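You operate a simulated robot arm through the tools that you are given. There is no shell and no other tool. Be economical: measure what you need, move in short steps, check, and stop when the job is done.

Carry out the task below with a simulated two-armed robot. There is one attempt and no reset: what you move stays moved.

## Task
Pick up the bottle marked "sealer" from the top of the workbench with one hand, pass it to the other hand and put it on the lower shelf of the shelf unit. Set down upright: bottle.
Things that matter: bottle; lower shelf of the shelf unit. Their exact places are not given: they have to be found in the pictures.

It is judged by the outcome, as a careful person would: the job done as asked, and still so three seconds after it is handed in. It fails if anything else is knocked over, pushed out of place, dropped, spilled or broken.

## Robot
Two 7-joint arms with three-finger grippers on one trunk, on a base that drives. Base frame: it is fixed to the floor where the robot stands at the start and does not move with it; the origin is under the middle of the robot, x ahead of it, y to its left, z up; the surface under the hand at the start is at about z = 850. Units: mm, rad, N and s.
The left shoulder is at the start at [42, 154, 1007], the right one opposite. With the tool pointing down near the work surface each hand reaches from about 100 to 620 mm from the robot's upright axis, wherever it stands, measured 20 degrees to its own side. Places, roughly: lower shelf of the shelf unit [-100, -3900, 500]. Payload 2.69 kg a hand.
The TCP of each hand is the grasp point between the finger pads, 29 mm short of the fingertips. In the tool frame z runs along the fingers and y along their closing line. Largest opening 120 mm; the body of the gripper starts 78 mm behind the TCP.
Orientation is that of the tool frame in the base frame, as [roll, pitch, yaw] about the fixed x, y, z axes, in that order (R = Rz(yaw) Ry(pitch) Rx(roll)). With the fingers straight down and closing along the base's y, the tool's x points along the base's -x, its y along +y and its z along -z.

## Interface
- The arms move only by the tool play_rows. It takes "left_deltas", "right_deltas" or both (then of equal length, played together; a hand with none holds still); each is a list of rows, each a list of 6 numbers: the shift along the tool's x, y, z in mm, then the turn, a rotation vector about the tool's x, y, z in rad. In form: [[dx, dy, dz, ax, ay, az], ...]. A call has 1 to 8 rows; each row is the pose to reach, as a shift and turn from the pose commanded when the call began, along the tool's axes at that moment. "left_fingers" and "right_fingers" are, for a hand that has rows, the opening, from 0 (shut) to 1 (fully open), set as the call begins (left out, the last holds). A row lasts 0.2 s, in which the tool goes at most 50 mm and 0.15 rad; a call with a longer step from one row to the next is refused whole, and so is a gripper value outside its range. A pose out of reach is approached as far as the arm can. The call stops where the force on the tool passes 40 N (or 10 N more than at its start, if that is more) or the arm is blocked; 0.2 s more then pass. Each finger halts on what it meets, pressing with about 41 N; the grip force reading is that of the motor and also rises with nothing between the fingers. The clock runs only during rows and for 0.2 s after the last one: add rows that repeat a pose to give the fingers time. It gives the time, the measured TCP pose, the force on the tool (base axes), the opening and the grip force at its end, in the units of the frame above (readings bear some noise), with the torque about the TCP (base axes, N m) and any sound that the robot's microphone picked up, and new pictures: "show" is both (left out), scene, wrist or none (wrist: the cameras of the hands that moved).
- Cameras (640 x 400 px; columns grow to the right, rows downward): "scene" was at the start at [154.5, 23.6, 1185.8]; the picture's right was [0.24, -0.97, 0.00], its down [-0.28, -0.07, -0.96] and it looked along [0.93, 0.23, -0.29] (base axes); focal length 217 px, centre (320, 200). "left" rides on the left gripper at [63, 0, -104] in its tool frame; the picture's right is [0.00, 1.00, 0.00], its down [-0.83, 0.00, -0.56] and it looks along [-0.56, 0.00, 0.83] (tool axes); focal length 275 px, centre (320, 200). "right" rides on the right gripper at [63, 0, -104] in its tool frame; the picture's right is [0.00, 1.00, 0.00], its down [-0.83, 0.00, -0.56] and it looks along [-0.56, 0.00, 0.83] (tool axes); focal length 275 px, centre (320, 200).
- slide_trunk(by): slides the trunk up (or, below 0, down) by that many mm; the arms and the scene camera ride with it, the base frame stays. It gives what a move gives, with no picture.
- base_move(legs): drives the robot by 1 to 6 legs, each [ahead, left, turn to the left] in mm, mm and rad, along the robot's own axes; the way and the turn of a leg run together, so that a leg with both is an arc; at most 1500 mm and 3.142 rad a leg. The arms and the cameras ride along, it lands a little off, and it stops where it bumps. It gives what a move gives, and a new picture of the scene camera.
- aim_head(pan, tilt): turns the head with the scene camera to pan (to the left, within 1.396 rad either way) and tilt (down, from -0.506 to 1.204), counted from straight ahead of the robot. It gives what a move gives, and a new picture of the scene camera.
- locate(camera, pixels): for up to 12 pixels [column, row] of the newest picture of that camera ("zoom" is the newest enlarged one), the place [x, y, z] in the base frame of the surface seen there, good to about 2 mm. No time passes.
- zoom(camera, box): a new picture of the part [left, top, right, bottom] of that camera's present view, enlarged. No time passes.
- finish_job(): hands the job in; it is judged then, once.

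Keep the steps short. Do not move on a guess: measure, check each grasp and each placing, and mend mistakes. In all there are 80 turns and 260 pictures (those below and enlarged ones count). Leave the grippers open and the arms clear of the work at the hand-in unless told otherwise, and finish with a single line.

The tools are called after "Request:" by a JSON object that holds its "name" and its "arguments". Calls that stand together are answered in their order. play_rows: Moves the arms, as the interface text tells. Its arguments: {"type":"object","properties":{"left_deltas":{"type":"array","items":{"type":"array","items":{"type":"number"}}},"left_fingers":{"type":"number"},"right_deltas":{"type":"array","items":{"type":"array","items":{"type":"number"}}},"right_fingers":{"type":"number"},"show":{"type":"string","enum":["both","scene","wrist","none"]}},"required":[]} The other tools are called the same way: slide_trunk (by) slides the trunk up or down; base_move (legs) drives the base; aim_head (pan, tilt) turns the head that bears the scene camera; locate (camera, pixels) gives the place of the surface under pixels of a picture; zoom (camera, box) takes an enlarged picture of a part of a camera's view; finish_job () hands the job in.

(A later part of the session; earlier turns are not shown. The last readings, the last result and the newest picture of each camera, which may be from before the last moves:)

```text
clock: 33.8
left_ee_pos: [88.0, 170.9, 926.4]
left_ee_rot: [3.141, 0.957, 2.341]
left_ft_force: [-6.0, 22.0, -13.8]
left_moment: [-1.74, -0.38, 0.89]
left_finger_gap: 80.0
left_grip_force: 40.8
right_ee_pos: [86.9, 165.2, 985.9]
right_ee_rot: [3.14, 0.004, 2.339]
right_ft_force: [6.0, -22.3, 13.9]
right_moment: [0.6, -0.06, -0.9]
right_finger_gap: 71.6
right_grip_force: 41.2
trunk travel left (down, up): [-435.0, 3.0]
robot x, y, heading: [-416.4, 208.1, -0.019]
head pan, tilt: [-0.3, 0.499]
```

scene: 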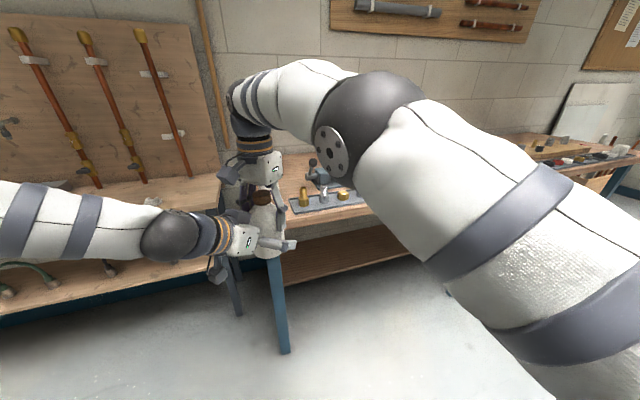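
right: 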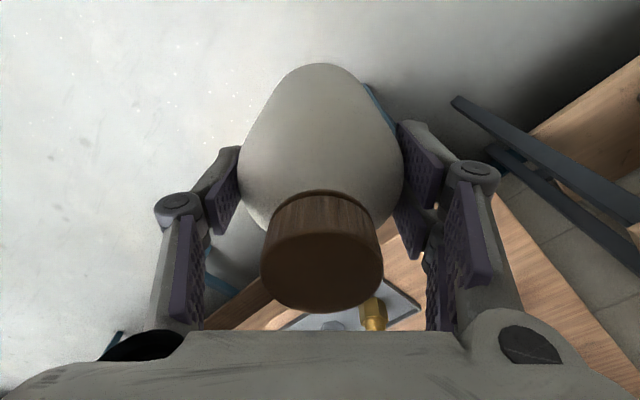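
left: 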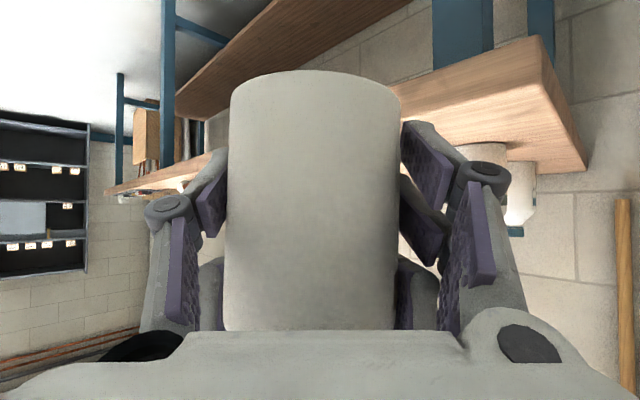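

Both hands hold it and the remaining forces are modest. I'll open the right hand partway (to ~94 mm) with the left holding, then check.

Request:
{"name": "play_rows", "arguments": {"right_deltas": [[0, 0, 0, 0, 0, 0], [0, 0, 0, 0, 0, 0], [0, 0, 0, 0, 0, 0]], "right_fingers": 0.78}}

```text
clock: 34.5
left_ee_pos: [88.6, 172.1, 928.5]
left_ee_rot: [3.137, 0.96, 2.341]
left_ft_force: [-5.1, 27.7, -3.0]
left_moment: [-0.88, 0.49, 0.29]
left_finger_gap: 80.1
left_grip_force: 40.9
right_ee_pos: [86.8, 164.2, 984.2]
right_ee_rot: [-3.137, 0.005, 2.337]
right_ft_force: [5.1, -27.4, -1.4]
right_moment: [-0.66, -0.82, -0.44]
right_finger_gap: 84.2
right_grip_force: 0.0
trunk travel left (down, up): [-435.0, 3.0]
robot x, y, heading: [-417.1, 208.6, -0.019]
head pan, tilt: [-0.3, 0.499]
```

scene: 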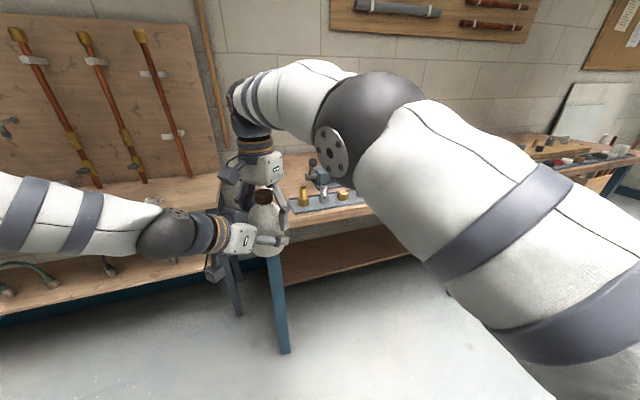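
right: 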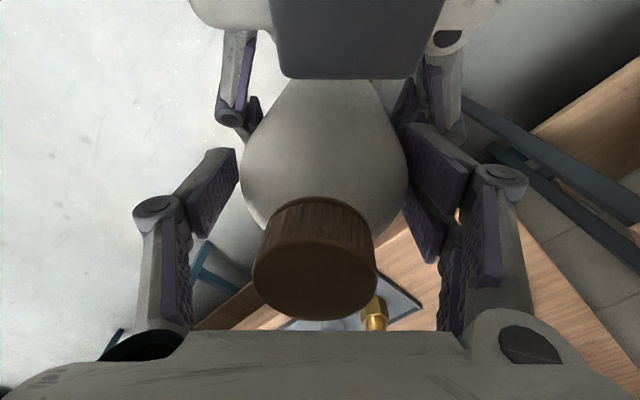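

The right gripper stopped at 84 mm and some force remains, so something is touching. I'll measure the parts near the contact in the right wrist picture.

Request:
{"name": "locate", "arguments": {"camera": "right", "pixels": [[360, 30], [360, 74], [230, 115], [225, 150], [450, 60], [430, 95], [450, 150], [320, 100], [245, 130], [410, 130], [320, 220], [425, 85]]}}

Request:
{"name": "zoom", "arguments": {"camera": "right", "box": [160, 0, 540, 240]}}

Request:
{"name": "zoom", "arguments": {"camera": "scene", "box": [190, 140, 310, 290]}}

```text
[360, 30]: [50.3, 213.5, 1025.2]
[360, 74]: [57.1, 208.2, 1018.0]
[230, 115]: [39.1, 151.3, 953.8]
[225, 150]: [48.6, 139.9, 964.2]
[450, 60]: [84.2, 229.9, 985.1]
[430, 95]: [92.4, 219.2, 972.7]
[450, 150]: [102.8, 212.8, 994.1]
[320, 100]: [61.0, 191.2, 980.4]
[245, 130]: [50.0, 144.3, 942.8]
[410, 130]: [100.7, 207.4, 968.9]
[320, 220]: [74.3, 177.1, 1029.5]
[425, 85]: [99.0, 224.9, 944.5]
```

```text
1.67 times, centred on (350, 120) of right
```

zoom: 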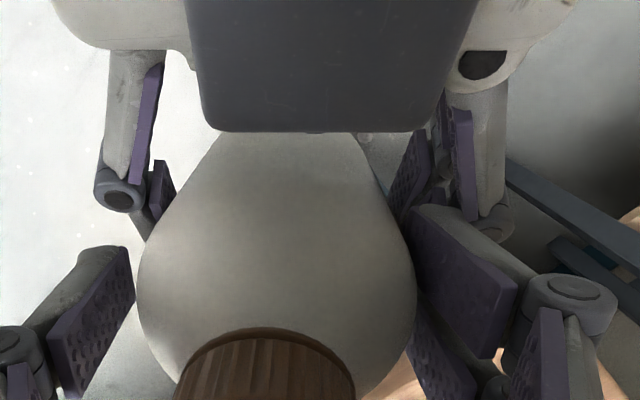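

```text
2.67 times, centred on (250, 215) of scene
```

zoom: 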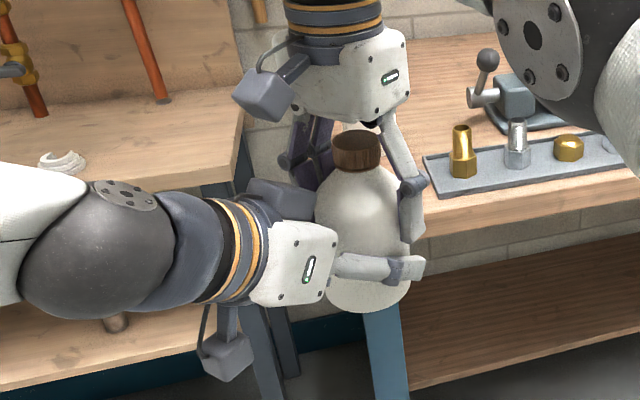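

The right finger's outer side is wedged against the left finger's link (points ~10 mm apart). Reading the forces, the right hand is being pushed forward. I'll ease the right hand 8 mm forward, away from the link, and up a little.

Request:
{"name": "play_rows", "arguments": {"right_deltas": [[-4, 0, 0, 0, 0, 0], [-8, 0, 0, 0, 0, 0], [-8, 0, 0, 0, 0, 0]], "show": "wrist"}}

```text
clock: 35.4
left_ee_pos: [87.7, 169.7, 929.1]
left_ee_rot: [3.142, 0.959, 2.338]
left_ft_force: [0.2, 0.0, -4.5]
left_moment: [0.01, 0.0, -0.02]
left_finger_gap: 72.5
left_grip_force: 40.6
right_ee_pos: [91.5, 161.8, 984.5]
right_ee_rot: [3.139, -0.003, 2.341]
right_ft_force: [-0.4, -1.1, -0.7]
right_moment: [-0.01, -0.02, 0.0]
right_finger_gap: 94.4
right_grip_force: 0.0
trunk travel left (down, up): [-435.0, 3.0]
robot x, y, heading: [-420.5, 207.9, -0.016]
head pan, tilt: [-0.3, 0.499]
```

right: 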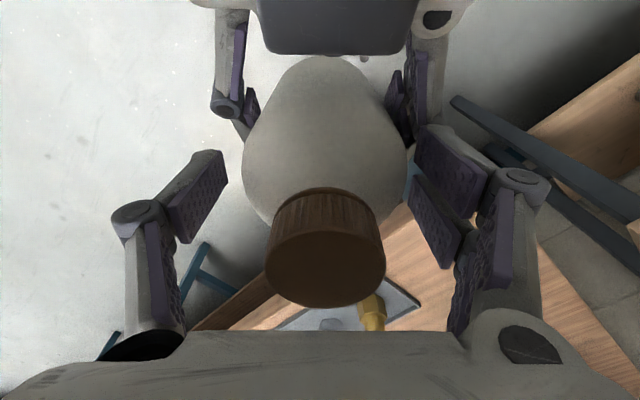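

Clean release: the left hand carries the weight (-4.5 N, gap 72.5) and the right is free at 94 mm. I'll raise the right and lower the left, 65 mm each, to separate.

Request:
{"name": "play_rows", "arguments": {"right_deltas": [[0, -1, -10, 0, 0, 0], [0, -1, -25, 0, 0, 0], [0, -1, -45, 0, 0, 0], [0, -1, -65, 0, 0, 0]], "left_deltas": [[8, 0, 6, 0, 0, 0], [20, 0, 14, 0, 0, 0], [37, 0, 26, 0, 0, 0], [53, 0, 37, 0, 0, 0]]}}

```text
clock: 36.4
left_ee_pos: [88.1, 171.1, 861.9]
left_ee_rot: [3.141, 0.96, 2.34]
left_ft_force: [0.5, 0.6, -3.9]
left_moment: [0.0, 0.03, 0.0]
left_finger_gap: 72.4
left_grip_force: 40.9
right_ee_pos: [81.3, 156.6, 1048.0]
right_ee_rot: [3.142, -0.001, 2.338]
right_ft_force: [0.1, -0.5, 0.4]
right_moment: [-0.01, -0.02, 0.02]
right_finger_gap: 93.6
right_grip_force: 0.0
right hand out of reach, approached as far as the arm can: row 3, 4
trunk travel left (down, up): [-435.0, 3.0]
robot x, y, heading: [-421.1, 208.3, -0.021]
head pan, tilt: [-0.3, 0.499]
```

scene: 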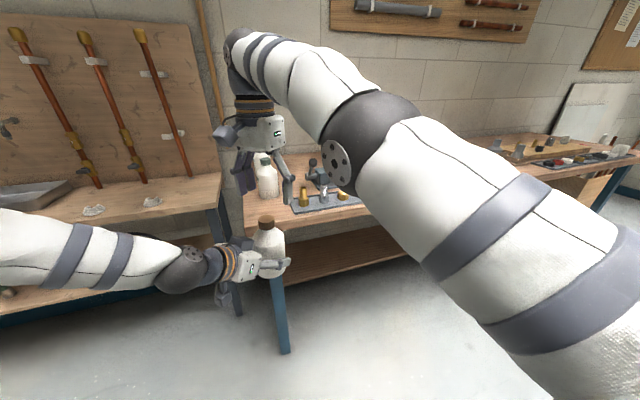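
right: 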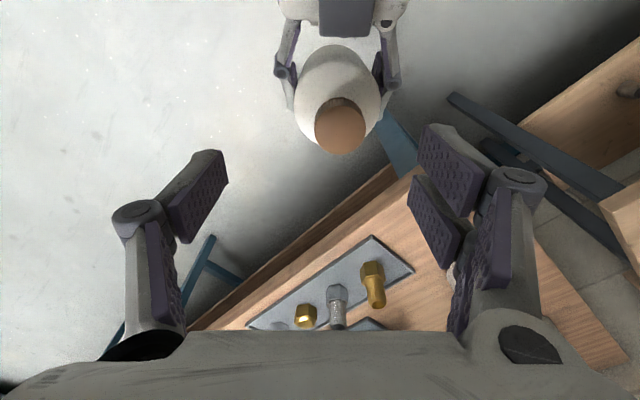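
left: 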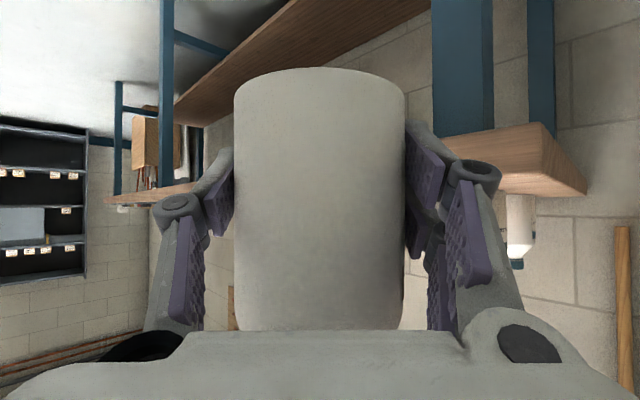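

Handover done; the bottle is upright in the left hand. I'll tuck the right arm away to the right, then turn the left hand to point straight ahead.

Request:
{"name": "play_rows", "arguments": {"right_deltas": [[-2, -40, -5, 0, 0, 0], [-4, -80, -10, 0, 0, 0], [-6, -120, -15, 0, 0, 0], [-8, -160, -20, 0, 0, 0], [-10, -200, -20, 0, 0, 0], [-11, -247, -20, 0, 0, 0]], "right_fingers": 0.78, "show": "none"}}

Request:
{"name": "play_rows", "arguments": {"left_deltas": [[11, 12, -16, -0.107, 0, -0.075], [23, 25, -32, -0.215, 0, -0.15], [34, 37, -48, -0.322, 0, -0.225], [45, 49, -65, -0.429, 0, -0.299], [57, 62, -81, -0.537, 0, -0.374], [68, 74, -97, -0.644, 0, -0.449]]}}

```text
clock: 37.8
left_ee_pos: [87.9, 171.3, 862.4]
left_ee_rot: [3.141, 0.961, 2.341]
left_ft_force: [-0.5, -0.1, -3.3]
left_moment: [0.02, 0.02, 0.02]
left_finger_gap: 72.3
left_grip_force: 40.9
right_ee_pos: [-89.7, -23.6, 1065.9]
right_ee_rot: [3.138, 0.002, 2.34]
right_ft_force: [-0.4, 0.0, -0.2]
right_moment: [0.03, -0.03, -0.01]
right_finger_gap: 93.7
right_grip_force: 0.0
trunk travel left (down, up): [-435.0, 3.0]
robot x, y, heading: [-419.7, 208.6, -0.019]
head pan, tilt: [-0.3, 0.499]
```

```text
clock: 39.1
left_ee_pos: [58.2, 309.2, 864.1]
left_ee_rot: [3.141, 0.961, 3.128]
left_ft_force: [-0.7, 0.1, -3.4]
left_moment: [0.0, 0.05, 0.01]
left_finger_gap: 72.3
left_grip_force: 40.4
right_ee_pos: [-89.1, -23.3, 1065.1]
right_ee_rot: [-3.141, 0.0, 2.339]
right_ft_force: [0.5, 0.2, -0.3]
right_moment: [-0.03, 0.01, -0.01]
right_finger_gap: 93.4
right_grip_force: 0.1
trunk travel left (down, up): [-435.0, 3.0]
robot x, y, heading: [-420.7, 205.8, -0.021]
head pan, tilt: [-0.3, 0.499]
```

scene: 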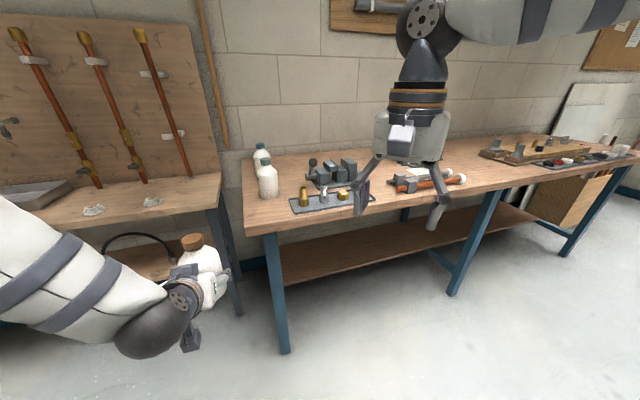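
left: 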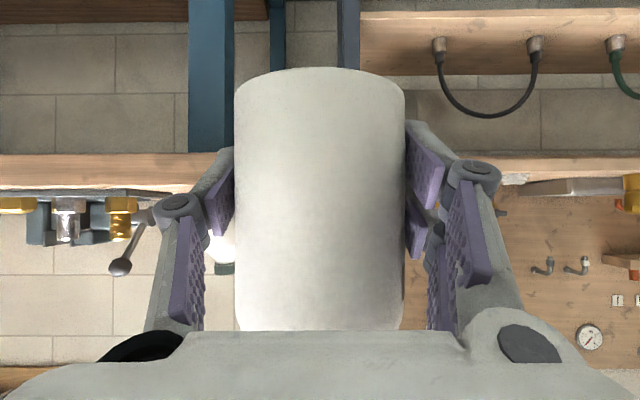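

The bottle is secure and pointing ahead. Next I'll back up a bit, turn right to face the shelf unit, and look straight ahead.

Request:
{"name": "base_move", "arguments": {"legs": [[-80, 0, 0], [0, 0, -1.55]]}}

Request:
{"name": "aim_head", "arguments": {"pan": 0.0, "tilt": 0.25}}

```text
clock: 44.0
left_ee_pos: [-384.8, -267.8, 864.0]
left_ee_rot: [3.139, 0.96, 1.573]
left_ft_force: [0.4, 0.7, -3.8]
left_moment: [0.03, 0.0, -0.03]
left_finger_gap: 72.3
left_grip_force: 41.5
right_ee_pos: [-718.6, -126.6, 1066.1]
right_ee_rot: [-3.14, 0.001, 0.788]
right_ft_force: [0.0, 0.3, 0.6]
right_moment: [-0.03, -0.02, -0.01]
right_finger_gap: 93.7
right_grip_force: 0.1
trunk travel left (down, up): [-435.0, 3.0]
robot x, y, heading: [-496.1, 207.7, -1.564]
head pan, tilt: [-0.3, 0.499]
```

scene: 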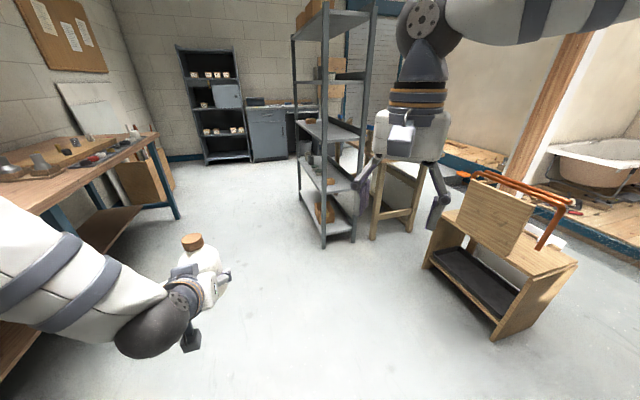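

```text
clock: 44.8
left_ee_pos: [-384.7, -267.2, 863.6]
left_ee_rot: [3.139, 0.961, 1.576]
left_ft_force: [-0.1, 0.8, -4.0]
left_moment: [0.0, -0.01, 0.01]
left_finger_gap: 72.5
left_grip_force: 40.9
right_ee_pos: [-718.6, -127.4, 1064.8]
right_ee_rot: [-3.141, 0.0, 0.788]
right_ft_force: [0.2, -0.7, -0.8]
right_moment: [0.03, -0.02, 0.02]
right_finger_gap: 93.7
right_grip_force: 0.1
trunk travel left (down, up): [-435.0, 3.0]
robot x, y, heading: [-498.0, 207.5, -1.56]
head pan, tilt: [0.0, 0.25]
```

scene: 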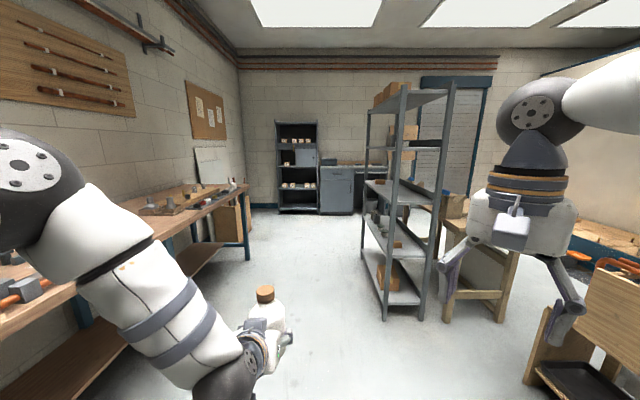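

Request:
{"name": "zoom", "arguments": {"camera": "scene", "box": [260, 110, 340, 220]}}

Request:
{"name": "locate", "arguments": {"camera": "scene", "pixels": [[298, 187], [283, 187], [314, 187], [298, 190], [298, 167], [298, 150], [276, 190], [319, 190], [365, 240], [250, 255], [382, 315], [298, 211]]}}

```text
3.64 times, centred on (300, 165) of scene
```

zoom: 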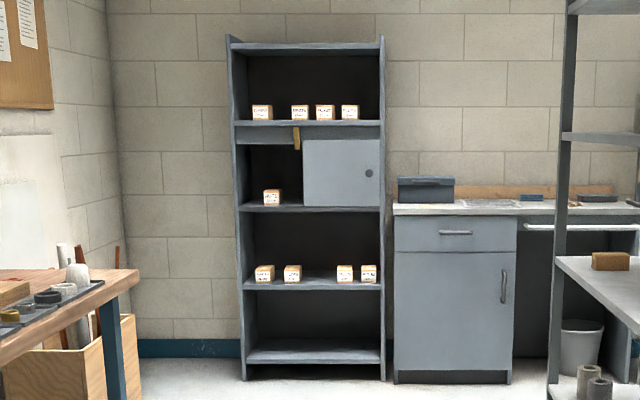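

```text
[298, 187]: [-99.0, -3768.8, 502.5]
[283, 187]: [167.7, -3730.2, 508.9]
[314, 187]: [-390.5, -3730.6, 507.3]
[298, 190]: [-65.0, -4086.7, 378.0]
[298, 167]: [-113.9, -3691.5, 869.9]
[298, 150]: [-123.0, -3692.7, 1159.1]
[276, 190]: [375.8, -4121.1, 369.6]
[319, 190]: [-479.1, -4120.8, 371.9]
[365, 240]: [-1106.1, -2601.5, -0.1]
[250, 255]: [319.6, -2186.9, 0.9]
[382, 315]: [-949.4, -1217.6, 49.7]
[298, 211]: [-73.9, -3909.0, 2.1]
```

The lower shelf is at z≈502 with its front at y≈-3700 and a free gap near x≈-100. I'll drive up the aisle, keeping to x≈-400.

Request:
{"name": "base_move", "arguments": {"legs": [[1300, 90, 0], [1400, 0, 0]]}}

```text
clock: 58.0
left_ee_pos: [-189.0, -2971.9, 863.6]
left_ee_rot: [3.139, 0.962, 1.638]
left_ft_force: [0.0, -0.2, -3.7]
left_moment: [0.07, 0.0, -0.01]
left_finger_gap: 72.2
left_grip_force: 41.1
right_ee_pos: [-531.4, -2853.0, 1065.5]
right_ee_rot: [-3.14, 0.001, 0.85]
right_ft_force: [0.5, -0.1, -0.1]
right_moment: [0.0, -0.01, -0.01]
right_finger_gap: 93.6
right_grip_force: 0.1
trunk travel left (down, up): [-435.0, 3.0]
robot x, y, heading: [-328.5, -2508.6, -1.499]
head pan, tilt: [0.0, 0.25]
```

scene: 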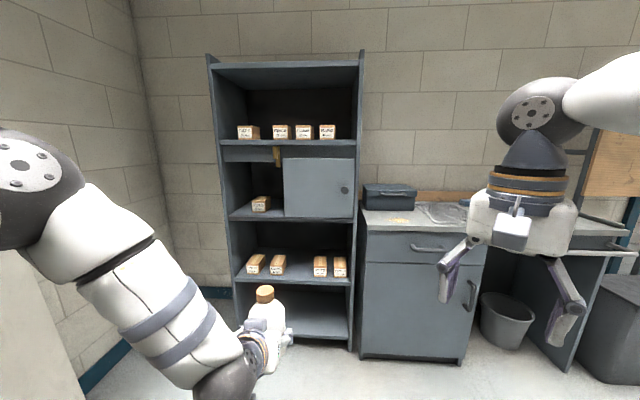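

Request:
{"name": "zoom", "arguments": {"camera": "scene", "box": [225, 195, 365, 345]}}

Request:
{"name": "locate", "arguments": {"camera": "scene", "pixels": [[284, 270], [278, 255], [315, 270], [319, 257], [296, 280], [296, 265], [296, 255], [300, 222], [300, 216], [240, 280], [350, 280], [275, 272]]}}

```text
2.67 times, centred on (295, 270) of scene
```

zoom: 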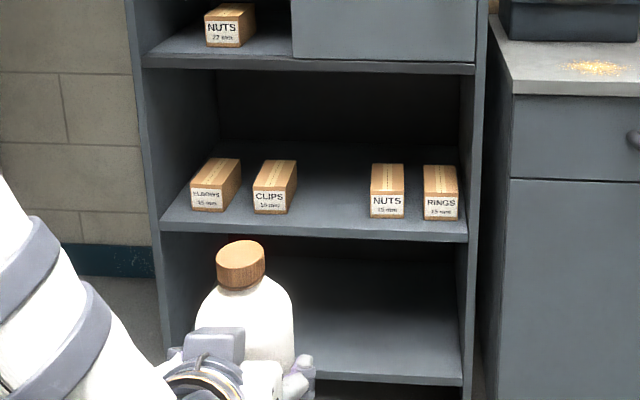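

```text
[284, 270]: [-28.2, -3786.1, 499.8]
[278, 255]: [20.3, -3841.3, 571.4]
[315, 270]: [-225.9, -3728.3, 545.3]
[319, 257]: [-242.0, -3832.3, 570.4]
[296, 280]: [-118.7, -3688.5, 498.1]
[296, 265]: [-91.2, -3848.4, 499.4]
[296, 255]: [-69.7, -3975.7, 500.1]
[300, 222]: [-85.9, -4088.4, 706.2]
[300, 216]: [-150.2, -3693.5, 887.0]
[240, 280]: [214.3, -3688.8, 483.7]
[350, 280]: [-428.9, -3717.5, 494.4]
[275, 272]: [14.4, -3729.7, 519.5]
```

The gap between the CLIPS and NUTS boxes runs about x -31 to -217 (186 mm), with the shelf at z≈499 and its front at y≈-3690. I'll tuck the right arm further in, lower the trunk 280 mm, and square up the heading.

Request:
{"name": "play_rows", "arguments": {"right_deltas": [[11, -36, 0, 0, 0, 0], [22, -71, 0, 0, 0, 0], [33, -107, 0, 0, 0, 0]], "show": "none"}}

Request:
{"name": "slide_trunk", "arguments": {"by": -275}}

Request:
{"name": "base_move", "arguments": {"legs": [[0, 0, -0.068]]}}

```text
clock: 58.8
left_ee_pos: [-189.5, -2971.6, 863.9]
left_ee_rot: [3.139, 0.961, 1.634]
left_ft_force: [-0.9, 0.3, -3.9]
left_moment: [0.03, -0.03, 0.01]
left_finger_gap: 72.2
left_grip_force: 41.1
right_ee_pos: [-589.4, -2757.3, 1065.9]
right_ee_rot: [3.141, 0.0, 0.846]
right_ft_force: [-0.1, 0.6, 0.6]
right_moment: [-0.04, 0.0, -0.03]
right_finger_gap: 93.7
right_grip_force: 0.1
trunk travel left (down, up): [-435.0, 3.0]
robot x, y, heading: [-328.5, -2505.4, -1.504]
head pan, tilt: [0.0, 0.25]
```

```text
clock: 61.6
left_ee_pos: [-190.0, -2973.2, 590.5]
left_ee_rot: [3.14, 0.961, 1.636]
left_ft_force: [1.3, 0.5, -4.3]
left_moment: [0.0, -0.02, 0.01]
left_finger_gap: 72.5
left_grip_force: 40.9
right_ee_pos: [-588.8, -2781.9, 765.3]
right_ee_rot: [-3.031, -0.109, 0.845]
right_ft_force: [-0.4, 0.1, -0.5]
right_moment: [-0.01, 0.01, 0.02]
right_finger_gap: 93.6
right_grip_force: 0.1
trunk travel left (down, up): [-160.0, 278.0]
robot x, y, heading: [-330.9, -2503.8, -1.509]
head pan, tilt: [0.0, 0.25]
```

```text
clock: 62.4
left_ee_pos: [-220.8, -2980.8, 589.3]
left_ee_rot: [3.139, 0.962, 1.568]
left_ft_force: [0.2, 0.4, -4.6]
left_moment: [0.03, 0.02, 0.0]
left_finger_gap: 72.3
left_grip_force: 40.9
right_ee_pos: [-605.0, -2764.5, 765.8]
right_ee_rot: [-3.032, -0.109, 0.776]
right_ft_force: [-0.4, -0.7, -0.2]
right_moment: [0.01, 0.01, 0.02]
right_finger_gap: 93.5
right_grip_force: 0.1
trunk travel left (down, up): [-160.0, 278.0]
robot x, y, heading: [-331.9, -2500.7, -1.575]
head pan, tilt: [0.0, 0.25]
```

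scene: 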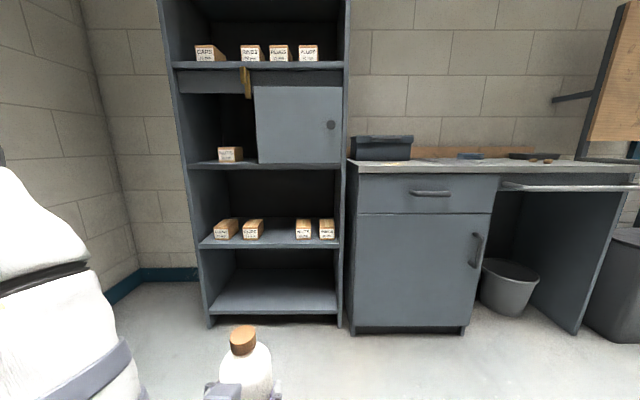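

Heading is now square. I'll drive left 97 mm and ahead 560 mm, stopping short of the shelf to re-measure.

Request:
{"name": "base_move", "arguments": {"legs": [[0, 97, 0], [560, 0, 0]]}}

Request:
{"name": "aim_head", "arguments": {"pan": 0.25, "tilt": 0.7}}

```text
clock: 66.7
left_ee_pos: [-123.0, -3544.9, 589.4]
left_ee_rot: [-3.14, 0.961, 1.573]
left_ft_force: [-0.5, 0.1, -4.6]
left_moment: [0.05, 0.01, 0.0]
left_finger_gap: 72.0
left_grip_force: 41.0
right_ee_pos: [-508.5, -3331.7, 766.3]
right_ee_rot: [-3.033, -0.11, 0.782]
right_ft_force: [0.3, -0.6, -0.7]
right_moment: [0.0, -0.03, 0.03]
right_finger_gap: 93.5
right_grip_force: 0.2
trunk travel left (down, up): [-160.0, 278.0]
robot x, y, heading: [-236.6, -3070.8, -1.563]
head pan, tilt: [0.0, 0.25]
```

scene: 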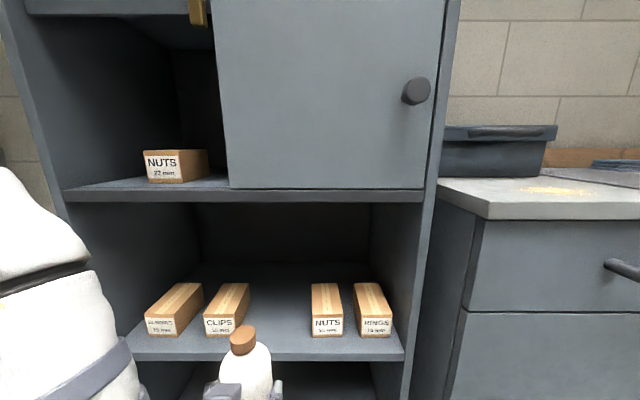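

```text
clock: 67.5
left_ee_pos: [-122.8, -3544.8, 588.4]
left_ee_rot: [3.139, 0.959, 1.574]
left_ft_force: [-0.5, -0.2, -4.1]
left_moment: [0.01, 0.04, 0.01]
left_finger_gap: 72.4
left_grip_force: 40.7
right_ee_pos: [-509.5, -3329.9, 766.5]
right_ee_rot: [-3.031, -0.109, 0.781]
right_ft_force: [-0.8, -0.4, 0.1]
right_moment: [-0.02, -0.03, -0.01]
right_finger_gap: 93.7
right_grip_force: 0.1
trunk travel left (down, up): [-160.0, 278.0]
robot x, y, heading: [-234.4, -3070.4, -1.57]
head pan, tilt: [0.25, 0.7]
```

scene: 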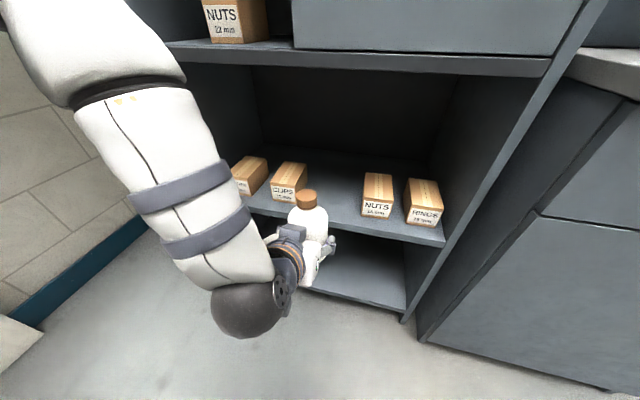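

Request:
{"name": "locate", "arguments": {"camera": "scene", "pixels": [[296, 198], [305, 172], [363, 213], [366, 178], [340, 222], [335, 190], [335, 170], [307, 195], [310, 212], [360, 62], [320, 218], [296, 190]]}}

Request:
{"name": "zoom", "arguments": {"camera": "scene", "box": [250, 140, 410, 280]}}

Request:
{"name": "zoom", "arguments": {"camera": "left", "box": [0, 0, 640, 400]}}

```text
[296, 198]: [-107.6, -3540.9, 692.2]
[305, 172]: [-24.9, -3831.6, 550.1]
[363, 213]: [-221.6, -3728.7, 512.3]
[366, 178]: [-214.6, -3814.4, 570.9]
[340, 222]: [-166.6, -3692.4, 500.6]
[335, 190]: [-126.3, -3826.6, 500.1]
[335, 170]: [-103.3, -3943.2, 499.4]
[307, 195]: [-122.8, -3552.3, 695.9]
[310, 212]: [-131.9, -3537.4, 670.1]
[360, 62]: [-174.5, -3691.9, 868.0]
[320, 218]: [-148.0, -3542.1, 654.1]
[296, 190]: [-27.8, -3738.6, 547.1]
```

```text
2.86 times, centred on (330, 210) of scene
```

zoom: 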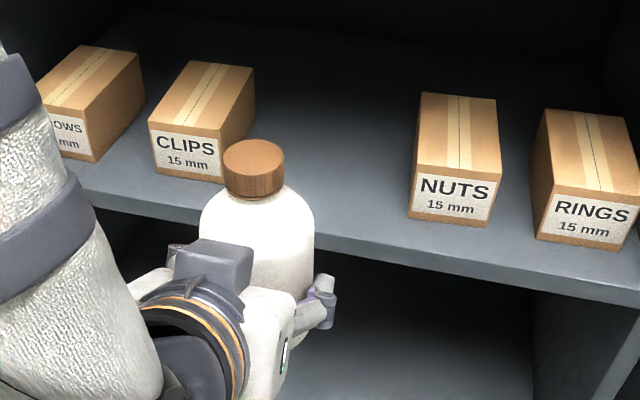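

```text
1.00 times, centred on (320, 200) of left (not enlarged: the box is as wide or as high as the picture)
```

zoom: 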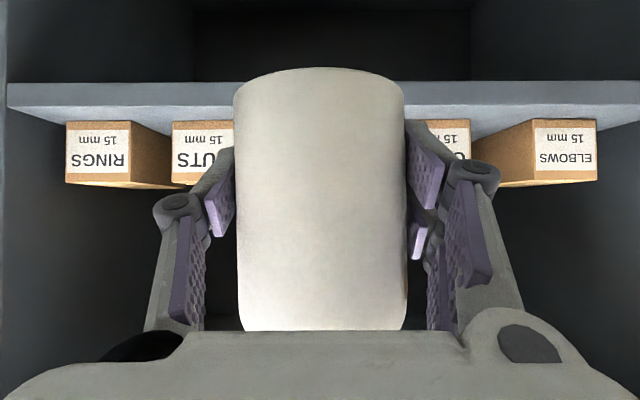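

Gap centre is x≈-122, which matches the hand at -123. The cap top is at 696, so the base is at about 552, 52 mm above the shelf. I'll drive ahead 255 mm into the gap.

Request:
{"name": "base_move", "arguments": {"legs": [[150, 0, 0]]}}

Request:
{"name": "base_move", "arguments": {"legs": [[105, 0, 0]]}}

```text
clock: 68.9
left_ee_pos: [-124.9, -3696.5, 588.5]
left_ee_rot: [3.139, 0.959, 1.571]
left_ft_force: [-0.7, 0.1, -4.0]
left_moment: [0.02, -0.04, -0.02]
left_finger_gap: 72.2
left_grip_force: 40.9
right_ee_pos: [-509.9, -3481.8, 766.9]
right_ee_rot: [-3.032, -0.11, 0.781]
right_ft_force: [0.1, 0.3, 0.0]
right_moment: [0.02, 0.01, -0.02]
right_finger_gap: 93.5
right_grip_force: 0.0
trunk travel left (down, up): [-160.0, 278.0]
robot x, y, heading: [-233.9, -3223.6, -1.572]
head pan, tilt: [0.25, 0.7]
```

scene: 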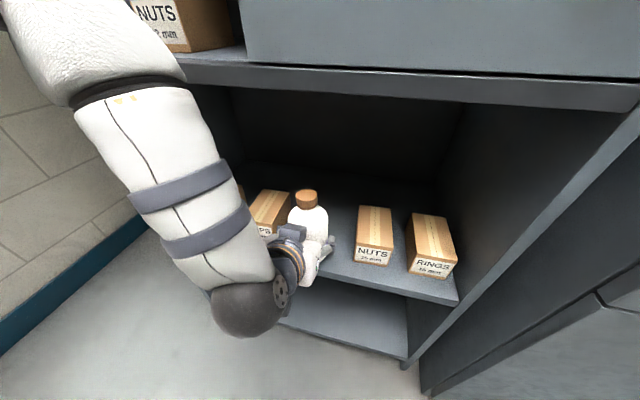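

```text
clock: 70.0
left_ee_pos: [-124.6, -3767.3, 587.8]
left_ee_rot: [3.136, 0.958, 1.57]
left_ft_force: [-0.3, 0.2, -3.9]
left_moment: [0.02, 0.0, 0.0]
left_finger_gap: 72.4
left_grip_force: 41.1
right_ee_pos: [-512.9, -3543.3, 765.5]
right_ee_rot: [-3.021, -0.109, 0.793]
right_ft_force: [-1.2, 9.7, 5.3]
right_moment: [-1.42, -0.2, 0.03]
right_finger_gap: 93.3
right_grip_force: 0.1
trunk travel left (down, up): [-160.0, 278.0]
robot x, y, heading: [-235.6, -3291.3, -1.571]
head pan, tilt: [0.25, 0.7]
stopped in leg 1: the force on the tool passed its limit at 155 N (the readings are from after the stop); the commanded pose is now the measured one
```

scene: 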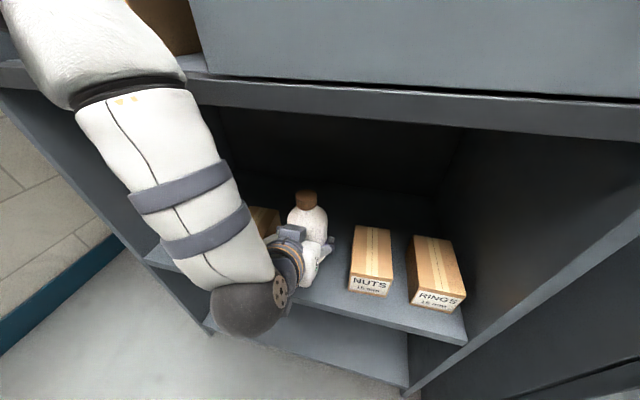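

The right hand bumped the neighbouring cabinet front (residual 10 N). I'll draw the right hand straight back 70 mm, then check whether anything moved.

Request:
{"name": "play_rows", "arguments": {"right_deltas": [[12, -12, 0, 0, 0, 0], [24, -25, 0, 0, 0, 0], [36, -37, 0, 0, 0, 0], [49, -50, 0, 0, 0, 0]], "show": "wrist"}}

Request:
{"name": "aim_head", "arguments": {"pan": -0.6, "tilt": 0.6}}

```text
clock: 71.0
left_ee_pos: [-124.7, -3767.8, 588.0]
left_ee_rot: [3.136, 0.956, 1.568]
left_ft_force: [0.5, -0.5, -3.3]
left_moment: [0.01, 0.02, -0.01]
left_finger_gap: 72.2
left_grip_force: 40.8
right_ee_pos: [-504.8, -3483.1, 771.5]
right_ee_rot: [-3.028, -0.096, 0.799]
right_ft_force: [-4.0, -14.1, -1.0]
right_moment: [0.3, -0.2, 0.69]
right_finger_gap: 89.2
right_grip_force: 0.0
right hand out of reach, approached as far as the arm can: row 1, 2, 3, 4
trunk travel left (down, up): [-160.0, 278.0]
robot x, y, heading: [-236.0, -3289.3, -1.57]
head pan, tilt: [0.25, 0.7]
stopped in row 4 (right hand): the force on the tool passed its limit at 106 N (the readings are from after the stop); the commanded pose is now the measured one
```

right: 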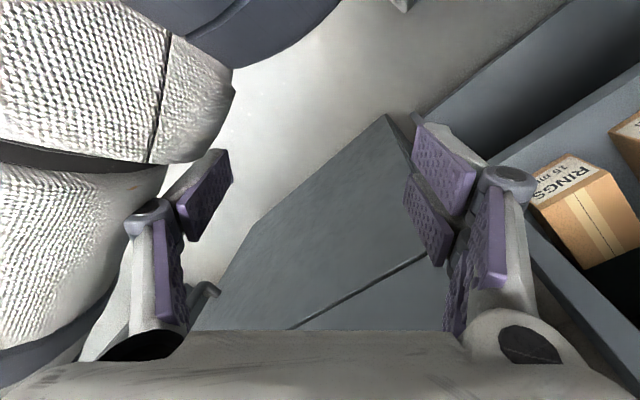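

```text
clock: 72.2
left_ee_pos: [-124.9, -3768.5, 586.8]
left_ee_rot: [3.138, 0.957, 1.57]
left_ft_force: [1.0, -0.3, -4.2]
left_moment: [0.02, 0.03, 0.01]
left_finger_gap: 72.3
left_grip_force: 41.2
right_ee_pos: [-504.6, -3481.9, 771.5]
right_ee_rot: [-3.027, -0.096, 0.797]
right_ft_force: [-11.7, -27.4, -0.9]
right_moment: [0.67, -0.33, 1.5]
right_finger_gap: 88.9
right_grip_force: 0.1
trunk travel left (down, up): [-160.0, 278.0]
robot x, y, heading: [-235.3, -3291.5, -1.57]
head pan, tilt: [-0.6, 0.6]
```

scene: 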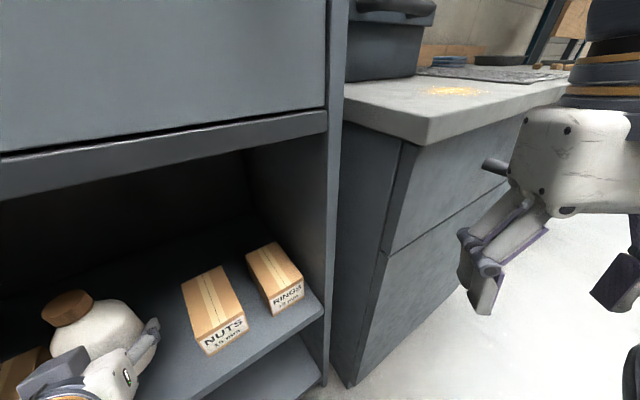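

The right hand now presses its own arm behind it, so I'll ease it 25 mm forward again. The bottle at y≈-3770 is already 80 mm inside the shelf's front edge, which is deep enough to set it down here.

Request:
{"name": "play_rows", "arguments": {"right_deltas": [[-9, 9, 0, 0, 0, 0], [-18, 18, 0, 0, 0, 0], [-18, 18, 0, 0, 0, 0]], "show": "none"}}

Request:
{"name": "locate", "arguments": {"camera": "scene", "pixels": [[425, 143], [400, 190], [350, 110], [490, 165], [360, 375], [335, 300], [200, 300], [70, 298], [140, 340]]}}

Request:
{"name": "aim_head", "arguments": {"pan": 0.1, "tilt": 0.8}}

```text
clock: 73.0
left_ee_pos: [-124.8, -3768.0, 586.8]
left_ee_rot: [3.139, 0.959, 1.569]
left_ft_force: [-0.1, -1.1, -5.0]
left_moment: [0.02, 0.0, 0.02]
left_finger_gap: 72.4
left_grip_force: 40.8
right_ee_pos: [-503.4, -3508.5, 767.0]
right_ee_rot: [-3.03, -0.099, 0.798]
right_ft_force: [-0.3, -0.4, -0.3]
right_moment: [0.01, 0.02, 0.05]
right_finger_gap: 93.7
right_grip_force: 0.1
trunk travel left (down, up): [-160.0, 278.0]
robot x, y, heading: [-233.0, -3295.9, -1.573]
head pan, tilt: [-0.6, 0.6]
```

```text
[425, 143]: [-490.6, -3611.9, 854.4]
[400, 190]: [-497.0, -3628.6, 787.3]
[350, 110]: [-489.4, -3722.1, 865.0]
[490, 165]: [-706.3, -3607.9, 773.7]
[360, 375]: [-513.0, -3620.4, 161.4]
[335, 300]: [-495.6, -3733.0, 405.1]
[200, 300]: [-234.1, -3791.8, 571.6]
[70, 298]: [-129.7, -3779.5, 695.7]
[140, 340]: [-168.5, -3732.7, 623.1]
```

```text
clock: 74.0
left_ee_pos: [-125.3, -3768.9, 587.9]
left_ee_rot: [3.14, 0.958, 1.57]
left_ft_force: [0.5, -0.5, -3.4]
left_moment: [0.01, -0.02, 0.03]
left_finger_gap: 72.3
left_grip_force: 41.3
right_ee_pos: [-503.7, -3508.8, 767.5]
right_ee_rot: [-3.029, -0.098, 0.798]
right_ft_force: [-0.7, -0.3, 0.1]
right_moment: [0.01, -0.01, -0.02]
right_finger_gap: 93.4
right_grip_force: 0.0
trunk travel left (down, up): [-160.0, 278.0]
robot x, y, heading: [-233.2, -3293.4, -1.571]
head pan, tilt: [0.099, 0.799]
```

scene: 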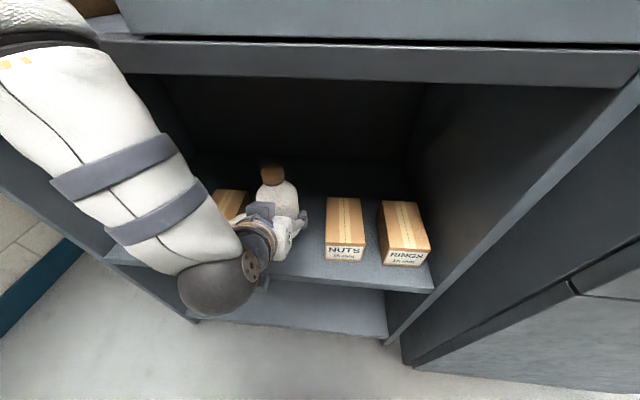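

The right hand is free of contact and the cabinet and boxes look undisturbed. I'll lower the left hand 42 mm first.

Request:
{"name": "play_rows", "arguments": {"left_deltas": [[10, 0, 7, 0, 0, 0], [20, 0, 14, 0, 0, 0], [29, 0, 20, 0, 0, 0], [34.5, 0, 24, 0, 0, 0], [34.5, 0, 24, 0, 0, 0]]}}

```text
clock: 75.2
left_ee_pos: [-124.9, -3768.4, 545.2]
left_ee_rot: [3.14, 0.957, 1.568]
left_ft_force: [0.8, 0.0, -3.8]
left_moment: [0.02, -0.01, 0.01]
left_finger_gap: 72.1
left_grip_force: 41.1
right_ee_pos: [-504.4, -3508.9, 768.1]
right_ee_rot: [-3.029, -0.098, 0.798]
right_ft_force: [-0.9, 0.2, -0.5]
right_moment: [-0.03, 0.0, -0.01]
right_finger_gap: 93.5
right_grip_force: 0.1
trunk travel left (down, up): [-160.0, 278.0]
robot x, y, heading: [-235.8, -3293.1, -1.574]
head pan, tilt: [0.099, 0.799]
```

scene: 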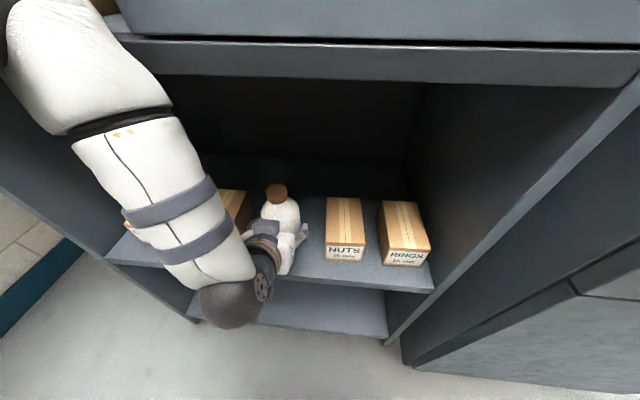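
left: 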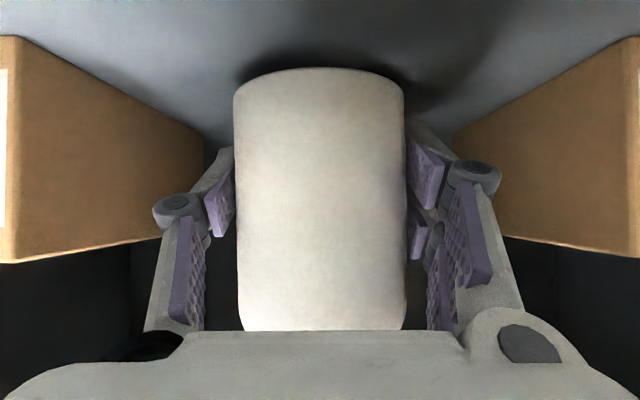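

The bottle is just above the shelf, between the boxes. I'll lower in 2 mm steps until I feel contact.

Request:
{"name": "play_rows", "arguments": {"left_deltas": [[1.6, 0, 1.1, 0, 0, 0], [3.3, 0, 2.3, 0, 0, 0], [4.9, 0, 3.4, 0, 0, 0], [6.1, 0, 4.3, 0, 0, 0], [6.1, 0, 4.3, 0, 0, 0]], "show": "none"}}

Request:
{"name": "zoom", "arguments": {"camera": "left", "box": [200, 30, 440, 180]}}

```text
clock: 76.5
left_ee_pos: [-126.1, -3768.6, 541.5]
left_ee_rot: [3.138, 0.964, 1.569]
left_ft_force: [1.2, 1.9, 18.0]
left_moment: [-0.5, -0.21, 0.05]
left_finger_gap: 72.1
left_grip_force: 40.9
right_ee_pos: [-504.7, -3507.7, 768.1]
right_ee_rot: [-3.028, -0.097, 0.797]
right_ft_force: [-0.1, -0.6, 0.2]
right_moment: [0.0, -0.03, 0.01]
right_finger_gap: 93.6
right_grip_force: 0.1
trunk travel left (down, up): [-160.0, 278.0]
robot x, y, heading: [-234.4, -3291.8, -1.57]
head pan, tilt: [0.099, 0.799]
```

```text
2.67 times, centred on (320, 105) of left
```

zoom: 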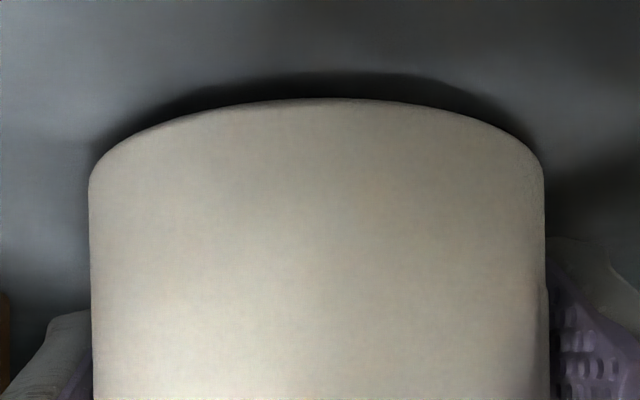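

Contact is felt (about 22 N). Before releasing I'll check the bottle's tilt from points along its near face.

Request:
{"name": "locate", "arguments": {"camera": "left", "pixels": [[320, 75], [320, 110], [320, 150], [320, 200], [320, 250], [320, 300], [320, 50]]}}

Request:
{"name": "locate", "arguments": {"camera": "scene", "pixels": [[277, 190], [277, 200], [281, 215], [270, 190], [285, 190]]}}

```text
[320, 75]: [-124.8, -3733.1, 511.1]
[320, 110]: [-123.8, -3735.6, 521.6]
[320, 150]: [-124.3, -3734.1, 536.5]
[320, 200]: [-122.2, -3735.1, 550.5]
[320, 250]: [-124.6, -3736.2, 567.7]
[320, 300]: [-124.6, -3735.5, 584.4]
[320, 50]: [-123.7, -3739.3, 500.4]
```

```text
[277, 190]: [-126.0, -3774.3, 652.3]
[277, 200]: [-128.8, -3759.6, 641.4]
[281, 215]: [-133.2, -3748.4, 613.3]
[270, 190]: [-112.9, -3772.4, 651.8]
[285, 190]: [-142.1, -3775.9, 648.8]
```

The bottle leans about 2° forward, with its far edge touching first. I'll lift 3 mm, pitch the hand up 0.03 rad to straighten it, and set it down again.

Request:
{"name": "play_rows", "arguments": {"left_deltas": [[-3, 0, -2.1, 0, 0, 0], [-3, 0, -2.1, 0, -0.03, 0], [-1.5, 0, -1, 0, -0.03, 0], [-0.5, 0, -0.4, 0, -0.03, 0], [-0.5, 0, -0.4, 0, -0.03, 0]], "show": "wrist"}}

Request:
{"name": "locate", "arguments": {"camera": "left", "pixels": [[320, 80], [320, 110], [320, 150], [320, 200], [320, 250], [320, 300]]}}

```text
clock: 77.7
left_ee_pos: [-124.2, -3766.8, 540.4]
left_ee_rot: [3.139, 0.991, 1.568]
left_ft_force: [0.3, 0.1, -3.0]
left_moment: [0.0, -0.04, 0.05]
left_finger_gap: 72.2
left_grip_force: 41.3
right_ee_pos: [-503.1, -3507.6, 766.6]
right_ee_rot: [-3.027, -0.099, 0.797]
right_ft_force: [0.1, -0.5, 0.7]
right_moment: [-0.03, 0.02, 0.01]
right_finger_gap: 93.6
right_grip_force: 0.1
trunk travel left (down, up): [-160.0, 278.0]
robot x, y, heading: [-235.3, -3292.1, -1.572]
head pan, tilt: [0.099, 0.799]
```

left: 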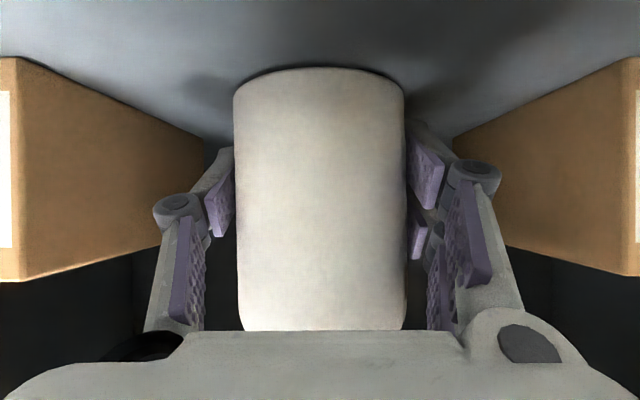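

```text
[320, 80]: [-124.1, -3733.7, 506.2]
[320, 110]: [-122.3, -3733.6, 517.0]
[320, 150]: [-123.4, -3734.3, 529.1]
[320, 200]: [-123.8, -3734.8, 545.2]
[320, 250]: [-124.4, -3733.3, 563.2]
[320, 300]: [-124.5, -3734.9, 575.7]
```

Now vertical and hanging free. Lowering gently by 1 mm steps.

Request:
{"name": "play_rows", "arguments": {"left_deltas": [[0.8, 0, 0.6, 0, 0, 0], [1.6, 0, 1.1, 0, 0, 0], [2.0, 0, 1.4, 0, 0, 0], [2.0, 0, 1.4, 0, 0, 0]], "show": "none"}}

```text
clock: 78.7
left_ee_pos: [-123.9, -3768.8, 538.7]
left_ee_rot: [3.14, 0.995, 1.568]
left_ft_force: [-1.0, 2.3, 24.8]
left_moment: [-0.63, -0.33, -0.08]
left_finger_gap: 72.5
left_grip_force: 40.8
right_ee_pos: [-503.8, -3506.9, 767.4]
right_ee_rot: [-3.031, -0.099, 0.798]
right_ft_force: [-0.6, 0.3, 0.0]
right_moment: [0.04, 0.01, -0.03]
right_finger_gap: 93.7
right_grip_force: 0.0
trunk travel left (down, up): [-160.0, 278.0]
robot x, y, heading: [-238.3, -3292.5, -1.569]
head pan, tilt: [0.099, 0.799]
```

It's in firm contact. I'll ease up slightly to take the load off, then open partway (~90 mm).

Request:
{"name": "play_rows", "arguments": {"left_deltas": [[-0.7, 0, -0.5, 0, 0, 0], [-0.7, 0, -0.5, 0, 0, 0]], "show": "none"}}

Request:
{"name": "play_rows", "arguments": {"left_deltas": [[0, 0, 0, 0, 0, 0], [0, 0, 0, 0, 0, 0], [0, 0, 0, 0, 0, 0]], "left_fingers": 0.75}}

```text
clock: 79.2
left_ee_pos: [-125.8, -3768.8, 537.7]
left_ee_rot: [3.138, 0.993, 1.569]
left_ft_force: [-5.1, -5.7, 20.0]
left_moment: [-0.81, -0.09, -0.2]
left_finger_gap: 72.1
left_grip_force: 40.1
right_ee_pos: [-504.3, -3507.3, 767.0]
right_ee_rot: [-3.028, -0.098, 0.798]
right_ft_force: [-0.5, -0.5, -0.5]
right_moment: [0.0, 0.0, 0.01]
right_finger_gap: 93.5
right_grip_force: 0.0
trunk travel left (down, up): [-160.0, 278.0]
robot x, y, heading: [-234.9, -3293.7, -1.572]
head pan, tilt: [0.099, 0.799]
```

```text
clock: 80.0
left_ee_pos: [-124.1, -3768.0, 537.1]
left_ee_rot: [3.136, 0.987, 1.569]
left_ft_force: [0.0, 0.8, -0.5]
left_moment: [0.01, -0.01, 0.0]
left_finger_gap: 90.2
left_grip_force: 0.0
right_ee_pos: [-503.9, -3507.8, 767.3]
right_ee_rot: [-3.028, -0.097, 0.799]
right_ft_force: [-0.5, 0.5, -0.5]
right_moment: [-0.01, -0.01, -0.02]
right_finger_gap: 93.5
right_grip_force: 0.0
trunk travel left (down, up): [-160.0, 278.0]
robot x, y, heading: [-234.5, -3293.5, -1.577]
head pan, tilt: [0.099, 0.799]
```

scene: 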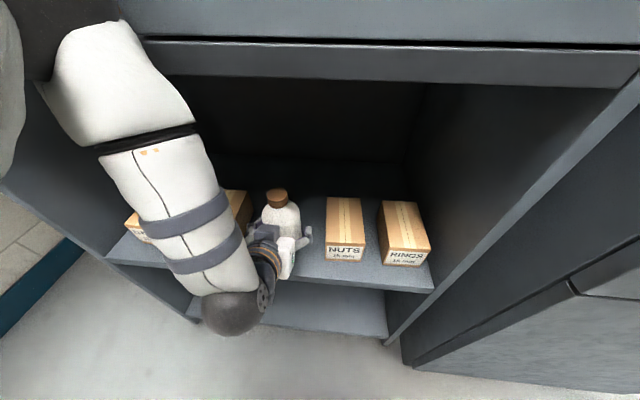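
left: 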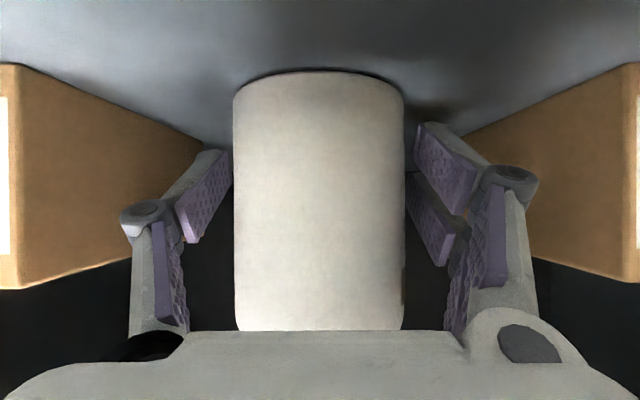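

Released, and the bottle stands by itself with both pads clear. I'll withdraw the left hand straight back along its fingers.

Request:
{"name": "play_rows", "arguments": {"left_deltas": [[0, 0, -15, 0, 0, 0], [0, 0, -35, 0, 0, 0], [0, 0, -60, 0, 0, 0], [0, 0, -90, 0, 0, 0], [0, 0, -120, 0, 0, 0]]}}

```text
clock: 81.2
left_ee_pos: [-167.9, -3707.6, 579.0]
left_ee_rot: [3.135, 0.988, 1.569]
left_ft_force: [1.2, 0.8, 0.1]
left_moment: [0.01, 0.02, 0.07]
left_finger_gap: 90.4
left_grip_force: 1.2
left hand out of reach, approached as far as the arm can: row 3, 4, 5
right_ee_pos: [-502.8, -3507.8, 766.1]
right_ee_rot: [-3.027, -0.096, 0.798]
right_ft_force: [0.1, -0.4, -0.3]
right_moment: [-0.02, 0.05, 0.02]
right_finger_gap: 93.7
right_grip_force: 0.0
trunk travel left (down, up): [-160.0, 278.0]
robot x, y, heading: [-234.6, -3291.0, -1.576]
head pan, tilt: [0.099, 0.799]
```

scene: 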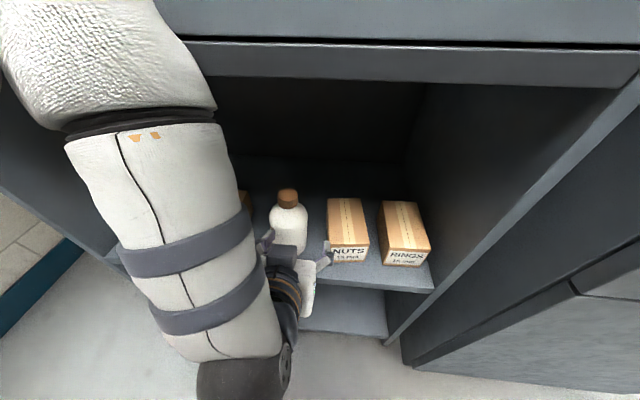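
left: 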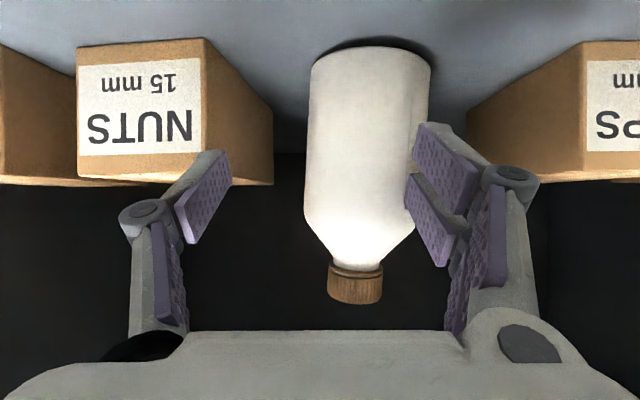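

The arm hit its limit and veered 44 mm to the right, so I'm checking the bottle, the boxes and the clearance before moving again.

Request:
{"name": "locate", "arguments": {"camera": "left", "pixels": [[370, 120], [310, 120], [428, 120], [370, 200], [355, 290], [240, 100], [200, 45], [180, 110], [420, 150], [200, 175], [585, 100], [78, 110]]}}

Request:
{"name": "zoom", "arguments": {"camera": "scene", "box": [220, 170, 440, 310]}}

```text
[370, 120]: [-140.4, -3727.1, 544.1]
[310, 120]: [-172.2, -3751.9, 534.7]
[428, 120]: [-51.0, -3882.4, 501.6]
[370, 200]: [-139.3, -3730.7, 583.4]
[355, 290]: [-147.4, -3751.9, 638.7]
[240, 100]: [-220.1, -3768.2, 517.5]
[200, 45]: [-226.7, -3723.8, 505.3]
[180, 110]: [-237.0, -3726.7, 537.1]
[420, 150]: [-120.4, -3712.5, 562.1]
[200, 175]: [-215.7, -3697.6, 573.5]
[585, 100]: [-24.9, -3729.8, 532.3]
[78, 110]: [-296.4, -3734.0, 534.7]
```

```text
2.86 times, centred on (330, 240) of scene
```

zoom: 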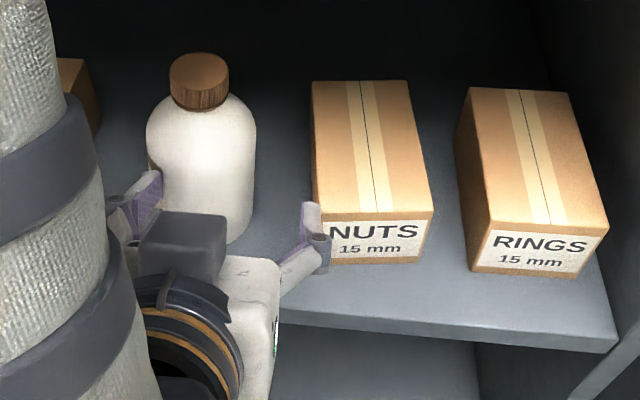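

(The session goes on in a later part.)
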